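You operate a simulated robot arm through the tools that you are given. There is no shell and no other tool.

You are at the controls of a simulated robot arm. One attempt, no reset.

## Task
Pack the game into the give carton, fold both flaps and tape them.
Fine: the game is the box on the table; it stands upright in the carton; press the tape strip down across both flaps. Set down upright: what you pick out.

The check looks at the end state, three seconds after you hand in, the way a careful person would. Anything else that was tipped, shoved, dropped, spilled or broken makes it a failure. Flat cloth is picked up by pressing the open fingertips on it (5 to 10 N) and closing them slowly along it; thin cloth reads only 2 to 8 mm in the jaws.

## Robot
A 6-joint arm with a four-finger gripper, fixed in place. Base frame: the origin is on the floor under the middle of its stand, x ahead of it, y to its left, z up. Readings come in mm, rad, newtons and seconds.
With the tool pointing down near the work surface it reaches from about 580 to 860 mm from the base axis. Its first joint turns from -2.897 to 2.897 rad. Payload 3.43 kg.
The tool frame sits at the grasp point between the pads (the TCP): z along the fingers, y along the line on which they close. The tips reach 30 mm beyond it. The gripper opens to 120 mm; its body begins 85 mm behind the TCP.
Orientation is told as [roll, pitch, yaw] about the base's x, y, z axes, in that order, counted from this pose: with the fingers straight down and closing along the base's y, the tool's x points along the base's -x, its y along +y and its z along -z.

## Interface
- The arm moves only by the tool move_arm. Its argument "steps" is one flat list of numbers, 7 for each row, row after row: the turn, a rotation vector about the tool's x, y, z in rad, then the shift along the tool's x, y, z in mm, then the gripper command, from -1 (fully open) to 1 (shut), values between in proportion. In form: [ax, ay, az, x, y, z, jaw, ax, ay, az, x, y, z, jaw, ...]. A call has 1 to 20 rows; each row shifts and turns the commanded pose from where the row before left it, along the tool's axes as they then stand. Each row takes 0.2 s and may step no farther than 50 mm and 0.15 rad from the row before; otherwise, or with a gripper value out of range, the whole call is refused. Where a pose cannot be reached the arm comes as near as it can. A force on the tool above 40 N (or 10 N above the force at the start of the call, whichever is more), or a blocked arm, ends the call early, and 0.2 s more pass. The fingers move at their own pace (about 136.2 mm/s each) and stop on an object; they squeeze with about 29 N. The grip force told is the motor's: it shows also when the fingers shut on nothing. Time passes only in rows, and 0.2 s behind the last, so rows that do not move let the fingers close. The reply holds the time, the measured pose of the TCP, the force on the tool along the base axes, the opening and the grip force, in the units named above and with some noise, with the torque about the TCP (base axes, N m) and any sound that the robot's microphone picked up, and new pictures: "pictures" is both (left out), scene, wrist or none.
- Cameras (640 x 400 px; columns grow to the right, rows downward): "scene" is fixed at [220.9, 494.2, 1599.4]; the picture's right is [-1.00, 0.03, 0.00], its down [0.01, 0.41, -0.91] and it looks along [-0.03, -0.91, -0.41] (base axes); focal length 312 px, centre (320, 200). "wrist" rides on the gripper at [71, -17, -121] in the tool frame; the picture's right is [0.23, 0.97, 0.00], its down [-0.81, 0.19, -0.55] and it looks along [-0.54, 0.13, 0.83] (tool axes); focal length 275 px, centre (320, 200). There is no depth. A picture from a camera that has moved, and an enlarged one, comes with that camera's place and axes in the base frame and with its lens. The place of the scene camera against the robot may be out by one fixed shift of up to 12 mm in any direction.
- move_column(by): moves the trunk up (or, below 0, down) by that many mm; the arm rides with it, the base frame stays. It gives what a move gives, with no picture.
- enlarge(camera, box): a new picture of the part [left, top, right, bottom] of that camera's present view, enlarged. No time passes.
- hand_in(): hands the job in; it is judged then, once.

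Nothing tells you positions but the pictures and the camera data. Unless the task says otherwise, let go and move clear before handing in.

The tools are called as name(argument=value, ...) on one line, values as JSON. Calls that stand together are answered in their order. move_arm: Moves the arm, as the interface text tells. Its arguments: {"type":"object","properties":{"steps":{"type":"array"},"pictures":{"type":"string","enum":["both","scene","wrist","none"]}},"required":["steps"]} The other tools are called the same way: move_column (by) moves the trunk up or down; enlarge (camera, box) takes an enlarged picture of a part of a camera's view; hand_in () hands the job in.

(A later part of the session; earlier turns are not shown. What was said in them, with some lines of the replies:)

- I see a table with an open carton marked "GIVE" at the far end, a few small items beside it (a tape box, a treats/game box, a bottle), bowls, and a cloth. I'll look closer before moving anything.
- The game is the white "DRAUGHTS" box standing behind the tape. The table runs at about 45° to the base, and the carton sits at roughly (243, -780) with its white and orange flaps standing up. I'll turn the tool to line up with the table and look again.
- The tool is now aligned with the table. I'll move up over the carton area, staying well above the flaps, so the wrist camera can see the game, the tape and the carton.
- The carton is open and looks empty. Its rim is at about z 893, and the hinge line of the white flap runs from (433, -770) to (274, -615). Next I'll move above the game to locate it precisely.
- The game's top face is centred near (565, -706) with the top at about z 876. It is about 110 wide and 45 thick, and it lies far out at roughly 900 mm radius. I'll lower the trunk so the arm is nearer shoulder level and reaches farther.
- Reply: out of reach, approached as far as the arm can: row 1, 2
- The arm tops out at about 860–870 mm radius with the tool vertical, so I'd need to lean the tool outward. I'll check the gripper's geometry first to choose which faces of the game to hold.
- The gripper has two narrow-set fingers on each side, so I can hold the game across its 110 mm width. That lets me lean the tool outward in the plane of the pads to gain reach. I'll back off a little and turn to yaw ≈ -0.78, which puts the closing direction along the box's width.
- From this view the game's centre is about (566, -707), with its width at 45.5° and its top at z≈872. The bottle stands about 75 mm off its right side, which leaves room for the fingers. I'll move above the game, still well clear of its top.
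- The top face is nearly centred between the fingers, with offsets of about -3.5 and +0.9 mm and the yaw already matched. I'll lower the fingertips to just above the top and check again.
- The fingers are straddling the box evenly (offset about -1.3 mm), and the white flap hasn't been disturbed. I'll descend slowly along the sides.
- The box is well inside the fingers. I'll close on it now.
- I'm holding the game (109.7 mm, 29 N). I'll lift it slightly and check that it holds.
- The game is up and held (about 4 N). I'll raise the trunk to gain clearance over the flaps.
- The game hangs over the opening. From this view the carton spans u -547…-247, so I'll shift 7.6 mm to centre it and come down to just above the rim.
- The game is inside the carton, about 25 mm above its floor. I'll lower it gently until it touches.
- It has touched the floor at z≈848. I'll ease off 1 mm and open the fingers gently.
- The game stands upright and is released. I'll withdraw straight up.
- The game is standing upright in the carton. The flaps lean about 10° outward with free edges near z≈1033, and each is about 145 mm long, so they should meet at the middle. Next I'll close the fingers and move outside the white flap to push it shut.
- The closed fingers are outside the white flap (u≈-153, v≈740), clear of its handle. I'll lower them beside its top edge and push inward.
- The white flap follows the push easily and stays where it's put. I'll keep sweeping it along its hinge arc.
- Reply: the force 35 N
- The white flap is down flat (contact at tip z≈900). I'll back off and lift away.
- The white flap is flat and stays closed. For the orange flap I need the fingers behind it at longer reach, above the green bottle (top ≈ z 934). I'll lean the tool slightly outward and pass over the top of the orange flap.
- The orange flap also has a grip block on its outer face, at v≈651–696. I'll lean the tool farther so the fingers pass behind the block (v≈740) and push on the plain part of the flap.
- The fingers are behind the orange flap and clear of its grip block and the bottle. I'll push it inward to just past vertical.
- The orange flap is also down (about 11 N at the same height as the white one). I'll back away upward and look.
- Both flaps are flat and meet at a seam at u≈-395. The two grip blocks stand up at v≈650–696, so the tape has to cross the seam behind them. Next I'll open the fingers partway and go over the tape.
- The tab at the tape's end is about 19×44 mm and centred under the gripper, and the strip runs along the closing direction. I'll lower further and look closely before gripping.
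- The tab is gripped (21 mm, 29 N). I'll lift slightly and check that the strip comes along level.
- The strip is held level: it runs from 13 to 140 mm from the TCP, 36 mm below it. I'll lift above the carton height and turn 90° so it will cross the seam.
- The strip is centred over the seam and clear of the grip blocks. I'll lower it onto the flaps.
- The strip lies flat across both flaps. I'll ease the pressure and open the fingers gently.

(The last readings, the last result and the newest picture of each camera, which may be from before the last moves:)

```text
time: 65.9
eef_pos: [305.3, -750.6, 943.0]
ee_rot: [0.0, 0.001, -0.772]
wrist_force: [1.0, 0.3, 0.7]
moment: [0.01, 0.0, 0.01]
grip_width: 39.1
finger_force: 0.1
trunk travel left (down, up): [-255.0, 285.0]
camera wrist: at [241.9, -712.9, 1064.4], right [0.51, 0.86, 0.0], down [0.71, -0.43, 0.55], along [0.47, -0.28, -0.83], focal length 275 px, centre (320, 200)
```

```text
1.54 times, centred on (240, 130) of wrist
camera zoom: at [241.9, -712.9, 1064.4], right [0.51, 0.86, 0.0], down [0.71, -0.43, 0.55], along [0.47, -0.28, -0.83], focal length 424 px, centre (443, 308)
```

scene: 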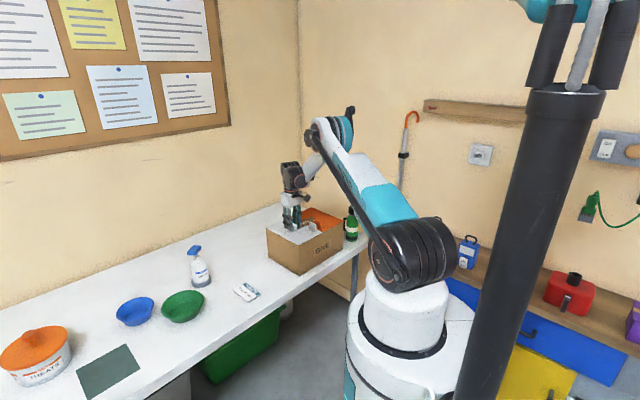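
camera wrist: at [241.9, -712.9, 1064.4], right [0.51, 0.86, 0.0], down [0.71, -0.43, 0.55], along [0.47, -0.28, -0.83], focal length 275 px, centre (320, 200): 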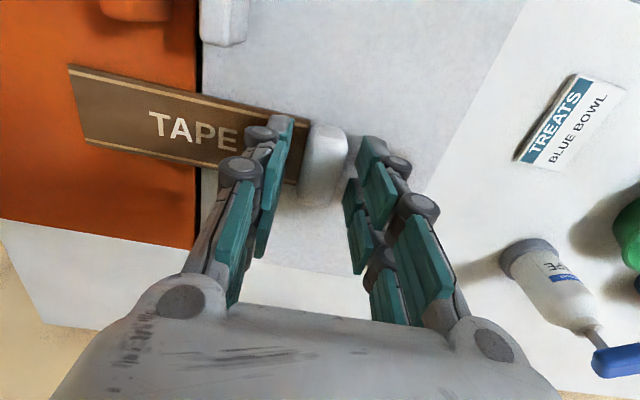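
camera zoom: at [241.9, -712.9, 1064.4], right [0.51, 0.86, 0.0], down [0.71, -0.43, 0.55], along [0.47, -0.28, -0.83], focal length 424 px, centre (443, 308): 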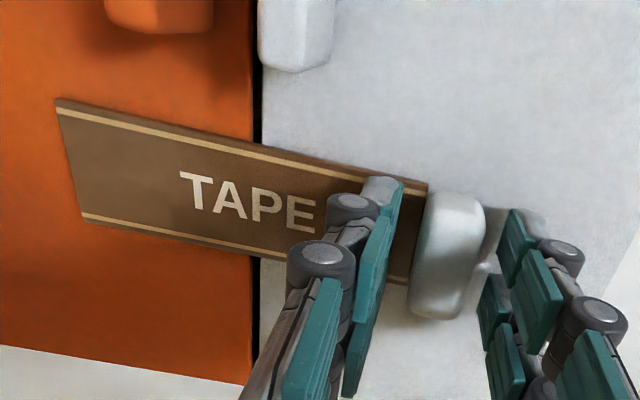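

The tape stays in place. I'll rise, close the fingers, and move over the seam to press the strip down.

move_arm(steps=[0, 0, 0, 0, 0, -10, 0.35, 0, 0, 0, 0, 0, -25, 0.35, 0, 0, 0, 0, 0, -35, 0.35, 0, 0, 0, 0, 0, 0, 1, 0, 0, 0, 0, -38, 0, 1, 0, 0, 0, 0, -38, 0, 1, 0, 0, 0, 0, 0, 0, 1], pictures="both")

enlarge(camera="wrist", box=[140, 0, 540, 260])

enlarge(camera="scene", box=[250, 180, 350, 270])

```text
time: 67.5
eef_pos: [251.8, -805.9, 1013.9]
ee_rot: [0.0, 0.002, -0.772]
wrist_force: [0.3, 0.8, -0.4]
moment: [-0.02, 0.03, -0.01]
grip_width: 0.1
finger_force: 28.5
trunk travel left (down, up): [-255.0, 285.0]
camera wrist: at [188.3, -766.6, 1134.3], right [0.51, 0.86, 0.0], down [0.71, -0.43, 0.55], along [0.47, -0.28, -0.83], focal length 275 px, centre (320, 200)
```

scene: 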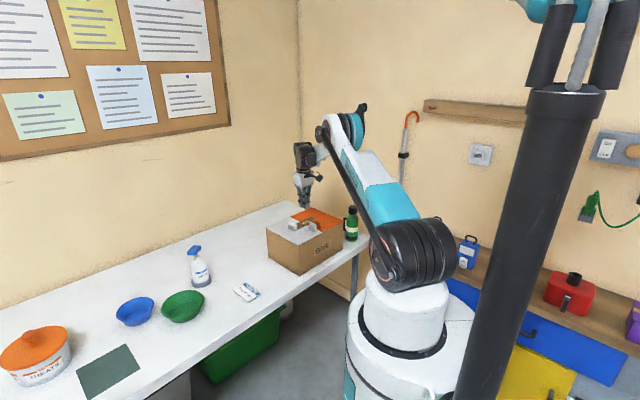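
wrist: 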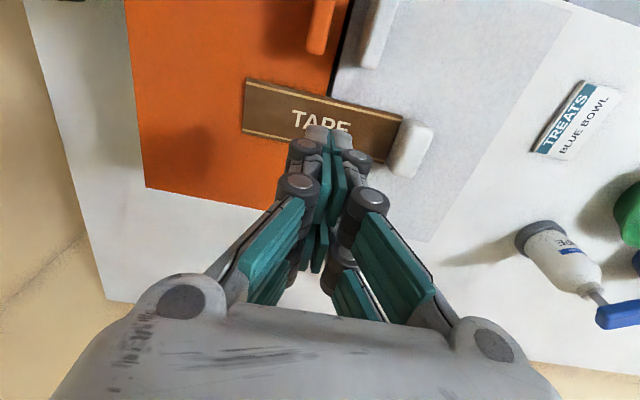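

```text
1.54 times, centred on (340, 130) of wrist
camera zoom: at [188.3, -766.6, 1134.3], right [0.51, 0.86, 0.0], down [0.71, -0.43, 0.55], along [0.47, -0.28, -0.83], focal length 424 px, centre (289, 308)
```

zoom: 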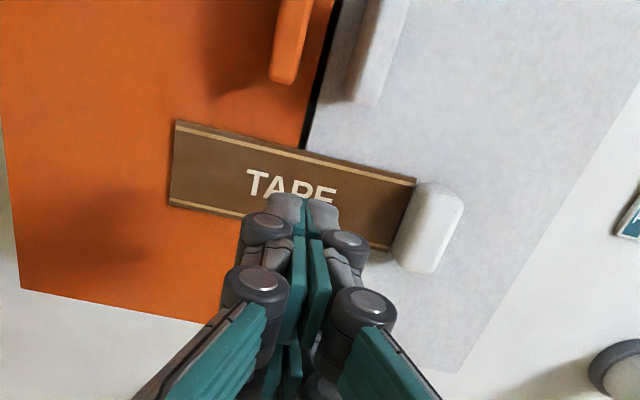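

```text
4.44 times, centred on (300, 225) of scene
camera zoom: at [220.9, 494.2, 1599.4], right [-1.0, 0.03, 0.0], down [0.01, 0.41, -0.91], along [-0.03, -0.91, -0.41], focal length 1388 px, centre (409, 89)
```

zoom: 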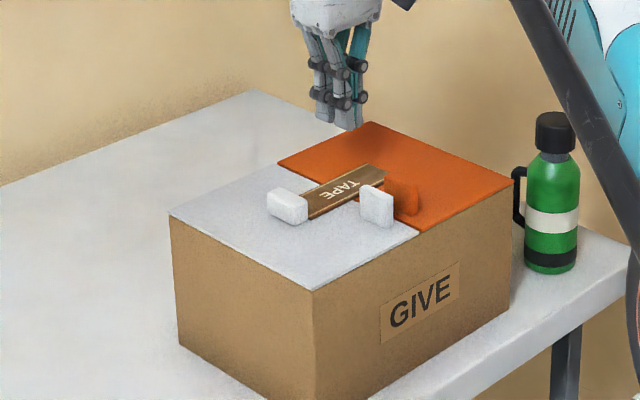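

The strip is centred over the seam, with about 65 mm on each flap. I'll press it down at the seam first.

move_arm(steps=[0, 0, 0, -1.5, 2, 30, 1, 0, 0, 0, 0, 0, 30, 1, 0, 0, 0, 0, 0, 8, 1, 0, 0, 0, 0, 0, 3, 1], pictures="none")

```text
time: 68.5
eef_pos: [254.7, -802.7, 942.1]
ee_rot: [0.001, 0.002, -0.773]
wrist_force: [-0.1, -1.0, 0.6]
moment: [0.01, -0.01, 0.01]
grip_width: 0.0
finger_force: 28.9
trunk travel left (down, up): [-255.0, 285.0]
```

move_arm(steps=[0, 0, 0, 0, 0, 2, 1, 0, 0, 0, 0, 0, 1.5, 1, 0, 0, 0, 0, 0, 1.5, 1], pictures="none")

```text
time: 69.3
eef_pos: [253.6, -804.1, 937.8]
ee_rot: [0.001, 0.001, -0.772]
wrist_force: [-1.3, 0.1, -0.5]
moment: [0.02, 0.0, 0.0]
grip_width: 0.0
finger_force: 29.2
trunk travel left (down, up): [-255.0, 285.0]
```

move_arm(steps=[0, 0, 0, 0, 0, 1.5, 1, 0, 0, 0, 0, 0, 1.5, 1, 0, 0, 0, 0, 0, 0.5, 1], pictures="none")

```text
time: 70.1
eef_pos: [253.7, -803.7, 935.5]
ee_rot: [0.0, 0.0, -0.773]
wrist_force: [0.0, -5.5, 13.0]
moment: [-0.15, 0.0, 0.03]
grip_width: 5.8
finger_force: 28.6
trunk travel left (down, up): [-255.0, 285.0]
```

move_arm(steps=[0, 0, 0, 0, 0, 1.5, 1, 0, 0, 0, 0, 0, 0, 1, 0, 0, 0, 0, 0, 0, 1], pictures="scene")

enlarge(camera="scene", box=[250, 180, 350, 270])

```text
time: 70.9
eef_pos: [254.8, -803.1, 934.3]
ee_rot: [-0.003, 0.0, -0.773]
wrist_force: [1.6, -11.5, 35.4]
moment: [-0.31, -0.03, -0.02]
grip_width: 5.9
finger_force: 29.0
trunk travel left (down, up): [-255.0, 285.0]
```

scene: 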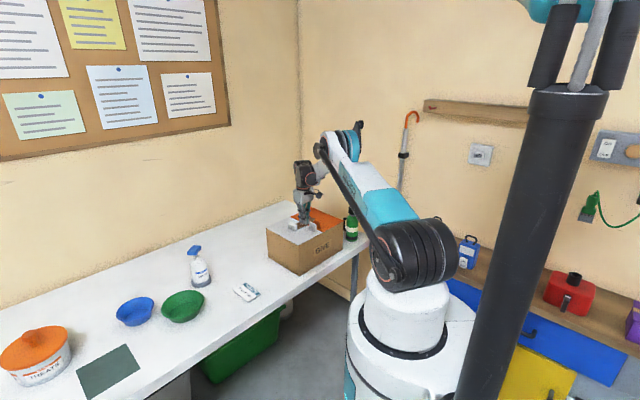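

```text
4.44 times, centred on (300, 225) of scene
camera zoom: at [220.9, 494.2, 1599.4], right [-1.0, 0.03, 0.0], down [0.01, 0.41, -0.91], along [-0.03, -0.91, -0.41], focal length 1388 px, centre (409, 89)
```

zoom: 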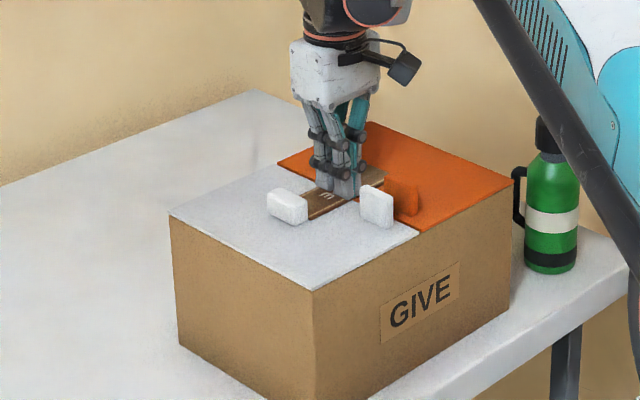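

That's 35 N over the seam. I'll lift slightly and press on the orange half as well.

move_arm(steps=[0, 0, 0, 0, 0, -4, 1, 0, 0, 0, 0, 0, -8, 1, 0, 0, 0, 0, -20, 0, 1, 0, 0, 0, 0, -20, 0, 1, 0, 0, 0, 0, 0, 4, 1], pictures="wrist")

enlarge(camera="wrist", box=[140, 0, 540, 260])

```text
time: 72.1
eef_pos: [225.5, -832.7, 941.3]
ee_rot: [0.001, -0.001, -0.773]
wrist_force: [0.0, -0.5, -0.3]
moment: [0.04, 0.0, 0.01]
grip_width: 0.3
finger_force: 28.8
trunk travel left (down, up): [-255.0, 285.0]
camera wrist: at [163.8, -794.4, 1061.9], right [0.51, 0.86, 0.0], down [0.71, -0.43, 0.55], along [0.47, -0.28, -0.83], focal length 275 px, centre (320, 200)
```

wrist: 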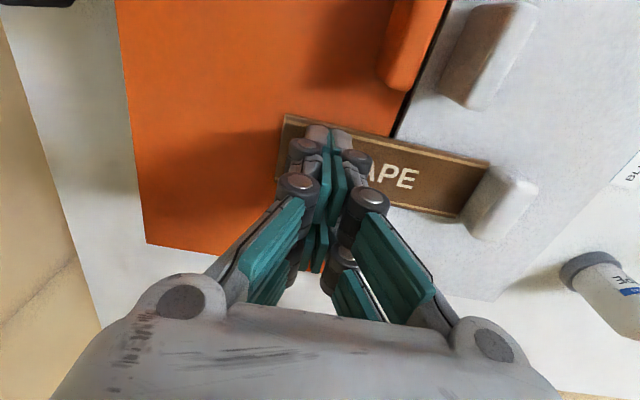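

```text
1.54 times, centred on (340, 130) of wrist
camera zoom: at [163.8, -794.4, 1061.9], right [0.51, 0.86, 0.0], down [0.71, -0.43, 0.55], along [0.47, -0.28, -0.83], focal length 424 px, centre (289, 308)
```

zoom: 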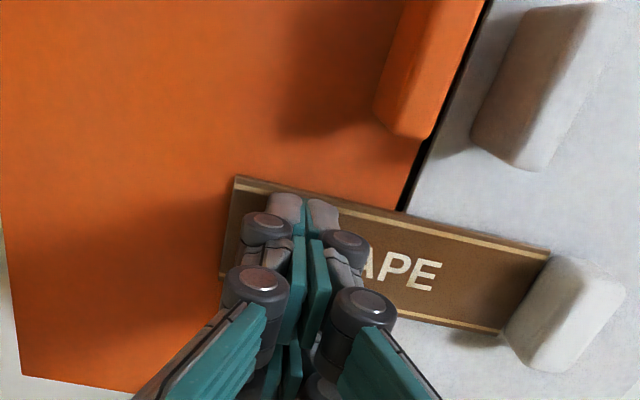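

move_arm(steps=[0, 0, 0, 0, 0, 3, 1, 0, 0, 0, 0, 0, 2, 1, 0, 0, 0, 0, 0, 1.5, 1], pictures="none")

```text
time: 72.9
eef_pos: [226.4, -831.6, 935.1]
ee_rot: [0.0, 0.001, -0.774]
wrist_force: [0.2, -1.9, 6.7]
moment: [-0.05, -0.02, 0.0]
grip_width: 6.2
finger_force: 28.4
trunk travel left (down, up): [-255.0, 285.0]
```

move_arm(steps=[0, 0, 0, 0, 0, 1, 1, 0, 0, 0, 0, 0, 0.7, 1, 0, 0, 0, 0, 0, 0, 1], pictures="none")

```text
time: 73.7
eef_pos: [226.5, -831.3, 935.2]
ee_rot: [-0.001, 0.0, -0.774]
wrist_force: [1.7, -6.6, 24.9]
moment: [-0.17, -0.03, -0.1]
grip_width: 6.3
finger_force: 29.7
trunk travel left (down, up): [-255.0, 285.0]
```

move_arm(steps=[0, 0, 0, 0, 0, -4, 1, 0, 0, 0, 0, 0, -10, 1, 0, 0, 0, 0, 22, 0, 1, 0, 0, 0, 0, 22, 0, 1, 0, 0, 0, 0, 21, 0, 1, 0, 0, 0, 0, 0, 5, 1], pictures="wrist")

enlarge(camera="wrist", box=[140, 0, 540, 260])

```text
time: 75.1
eef_pos: [272.6, -786.1, 941.4]
ee_rot: [0.0, 0.003, -0.773]
wrist_force: [-0.8, 0.3, -0.5]
moment: [0.02, -0.03, 0.0]
grip_width: 0.1
finger_force: 29.0
trunk travel left (down, up): [-255.0, 285.0]
camera wrist: at [209.0, -747.7, 1062.8], right [0.52, 0.86, 0.0], down [0.71, -0.43, 0.55], along [0.47, -0.28, -0.83], focal length 275 px, centre (320, 200)
```

wrist: 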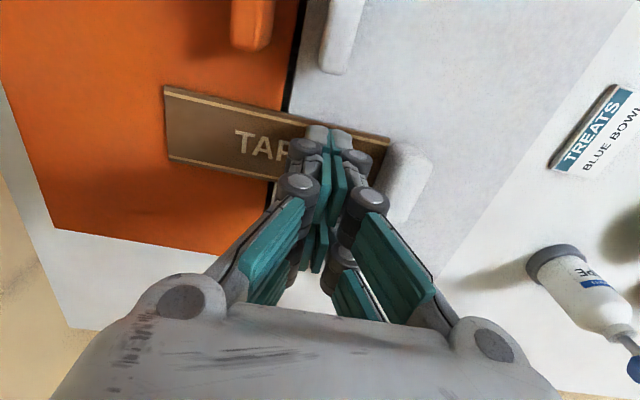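

```text
1.54 times, centred on (340, 130) of wrist
camera zoom: at [209.0, -747.7, 1062.8], right [0.52, 0.86, 0.0], down [0.71, -0.43, 0.55], along [0.47, -0.28, -0.83], focal length 424 px, centre (289, 308)
```

zoom: 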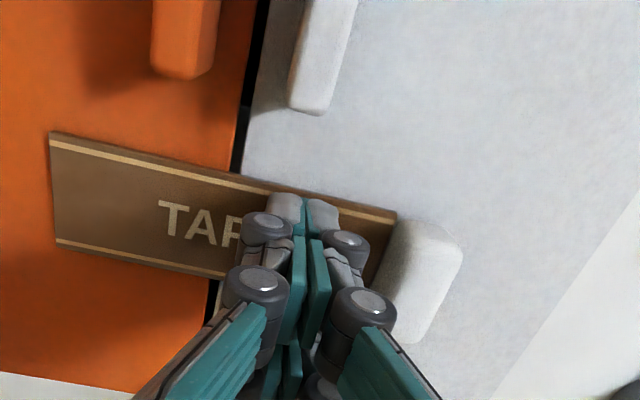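

move_arm(steps=[0, 0, 0, 0, 0, 3, 1, 0, 0, 0, 0, 0, 2, 1, 0, 0, 0, 0, 0, 1.5, 1], pictures="none")

```text
time: 75.9
eef_pos: [272.4, -788.0, 935.6]
ee_rot: [0.0, 0.001, -0.774]
wrist_force: [0.5, -1.0, 2.9]
moment: [0.0, -0.03, 0.05]
grip_width: 6.0
finger_force: 28.7
trunk travel left (down, up): [-255.0, 285.0]
```

move_arm(steps=[0, 0, 0, 0, 0, 1, 1, 0, 0, 0, 0, 0, 0.7, 1, 0, 0, 0, 0, 0, 0, 1], pictures="none")

```text
time: 76.7
eef_pos: [272.0, -786.0, 935.1]
ee_rot: [0.0, 0.001, -0.774]
wrist_force: [2.8, -5.6, 20.3]
moment: [-0.14, -0.03, 0.04]
grip_width: 6.2
finger_force: 28.7
trunk travel left (down, up): [-255.0, 285.0]
```

Both halves are pressed (25 N and 20 N). I'll retreat upward and inspect.

move_arm(steps=[0, 0, 0, 0, 0, -4, 1, 0, 0, 0, 0, 0, -15, 1, 0, 0, 0, 0, 0, -40, 1, 0, 0, 0, 0, 0, -45, 1, 0, 0, 0, 0, 0, -45, 1, 0, 0, 0, 0, 0, -45, 1, 0, 0, 0, 0, 0, 0, 1], pictures="both")

enlarge(camera="wrist", box=[140, 0, 540, 260])

enlarge(camera="scene", box=[250, 180, 370, 280])

```text
time: 78.3
eef_pos: [271.4, -786.7, 1126.7]
ee_rot: [0.002, 0.002, -0.772]
wrist_force: [-0.2, 0.1, 0.3]
moment: [0.02, -0.01, -0.01]
grip_width: 0.0
finger_force: 29.1
trunk travel left (down, up): [-255.0, 285.0]
camera wrist: at [208.5, -749.2, 1246.9], right [0.51, 0.86, 0.0], down [0.71, -0.43, 0.55], along [0.47, -0.28, -0.83], focal length 275 px, centre (320, 200)
```

scene: 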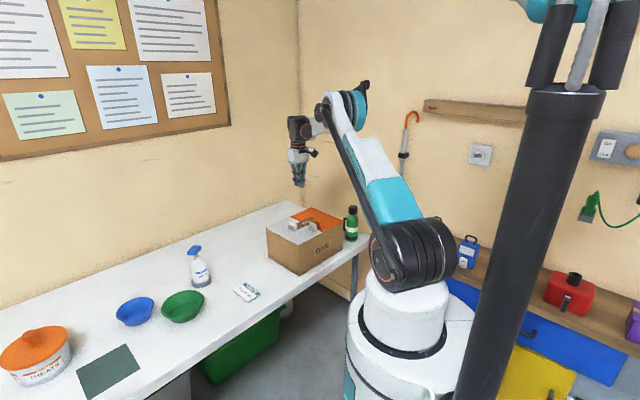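
wrist: 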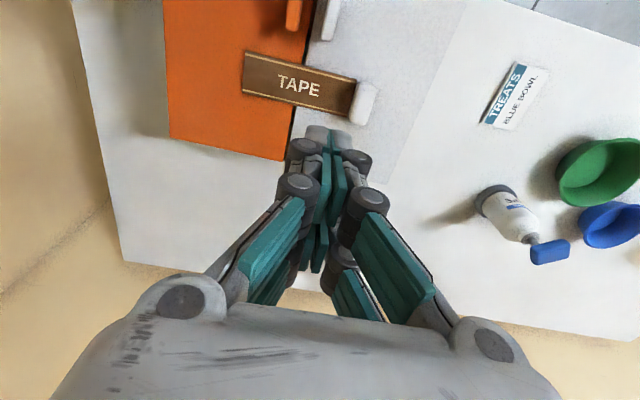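

```text
1.54 times, centred on (340, 130) of wrist
camera zoom: at [208.5, -749.2, 1246.9], right [0.51, 0.86, 0.0], down [0.71, -0.43, 0.55], along [0.47, -0.28, -0.83], focal length 424 px, centre (289, 308)
```

zoom: 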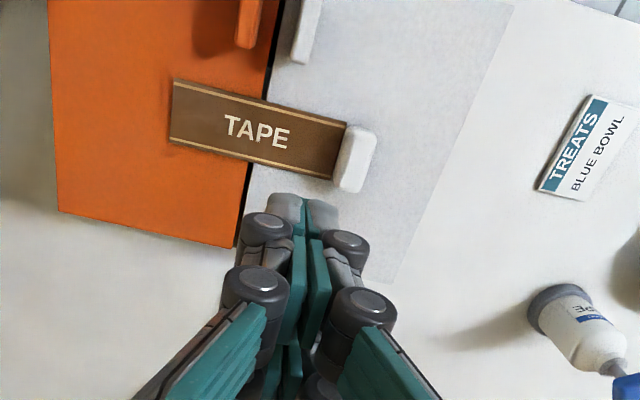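

```text
4.00 times, centred on (310, 230) of scene
camera zoom: at [220.9, 494.2, 1599.4], right [-1.0, 0.03, 0.0], down [0.01, 0.41, -0.91], along [-0.03, -0.91, -0.41], focal length 1249 px, centre (360, 80)
```

zoom: 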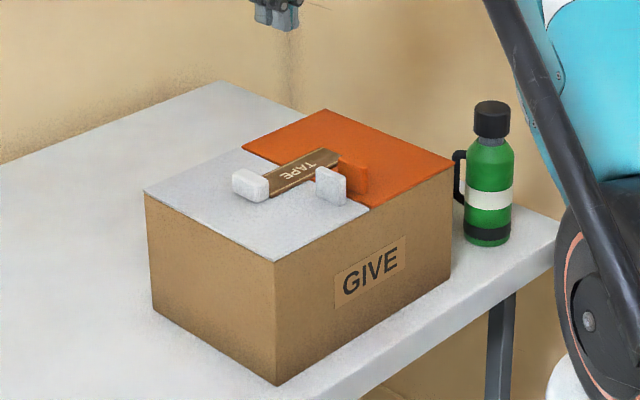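

The game is inside, both flaps are flat, and the tape lies across the seam. The bottle, card and bowls look untouched. I'll move the arm well clear before handing in.

move_arm(steps=[0, 0, 0, 20, 20, -30, 0.5, 0, 0, 0, 25, 20, -30, 0, 0, 0, 0, 30, 20, -20, -0.5, 0, 0, 0, 30, 20, 0, -0.5, 0, 0, 0, 0, 0, 0, -0.5, 0, 0, 0, 0, 0, 0, -0.5], pictures="both")

enlarge(camera="scene", box=[160, 170, 400, 330])

enlarge(camera="wrist", box=[140, 0, 540, 260])

```text
time: 79.7
eef_pos: [252.4, -655.6, 1208.0]
ee_rot: [0.001, 0.001, -0.773]
wrist_force: [0.0, 0.0, -1.1]
moment: [0.0, -0.01, 0.01]
grip_width: 90.0
finger_force: 0.0
trunk travel left (down, up): [-255.0, 285.0]
camera wrist: at [189.2, -618.0, 1328.4], right [0.51, 0.86, 0.0], down [0.71, -0.43, 0.55], along [0.47, -0.28, -0.83], focal length 275 px, centre (320, 200)
```

scene: 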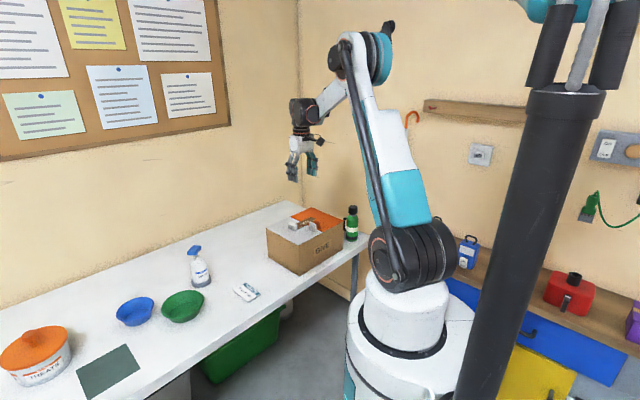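
wrist: 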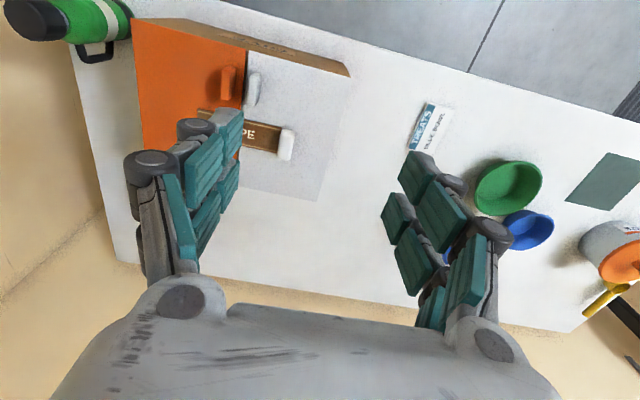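

```text
2.50 times, centred on (280, 250) of scene
camera zoom: at [220.9, 494.2, 1599.4], right [-1.0, 0.03, 0.0], down [0.01, 0.41, -0.91], along [-0.03, -0.91, -0.41], focal length 781 px, centre (420, 75)
```

zoom: 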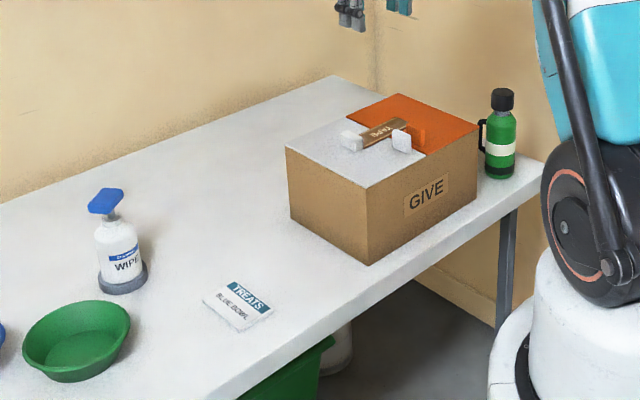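

```text
1.54 times, centred on (340, 130) of wrist
camera zoom: at [189.2, -618.0, 1328.4], right [0.51, 0.86, 0.0], down [0.71, -0.43, 0.55], along [0.47, -0.28, -0.83], focal length 424 px, centre (289, 308)
```

zoom: 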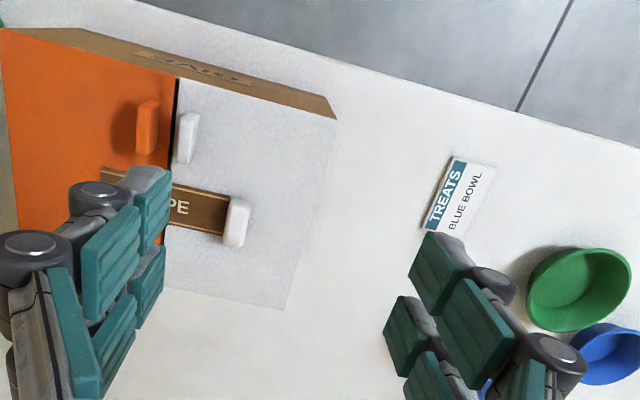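

The carton holds the game upright, both flaps lie flat, and the tape is pressed across the seam. Nothing else has moved and the arm is clear, so I'm handing in.

hand_in()

```text
The job is handed in.
```

The job is handed in: the draughts game is packed in the "GIVE" carton, both flaps are folded and the tape is on. I don't have the judge's result, so this is what I saw at the end:

- **Game:** It was standing upright near the middle of the carton when I let go. I couldn't see it once the flaps were down.
- **Flaps:** The white and orange flaps both lie flat and meet at the middle.
- **Tape:** The strip lies across the seam with about 65 mm on each flap. I pressed it with 35 N at the seam, 25 N on the orange half and 20 N on the white half.
- **Everything else:** The carton and the green bottle match their starting positions in the scene picture. The spray bottle, card and bowls look undisturbed.

The arm let go of everything and was well clear of the carton before I handed in.
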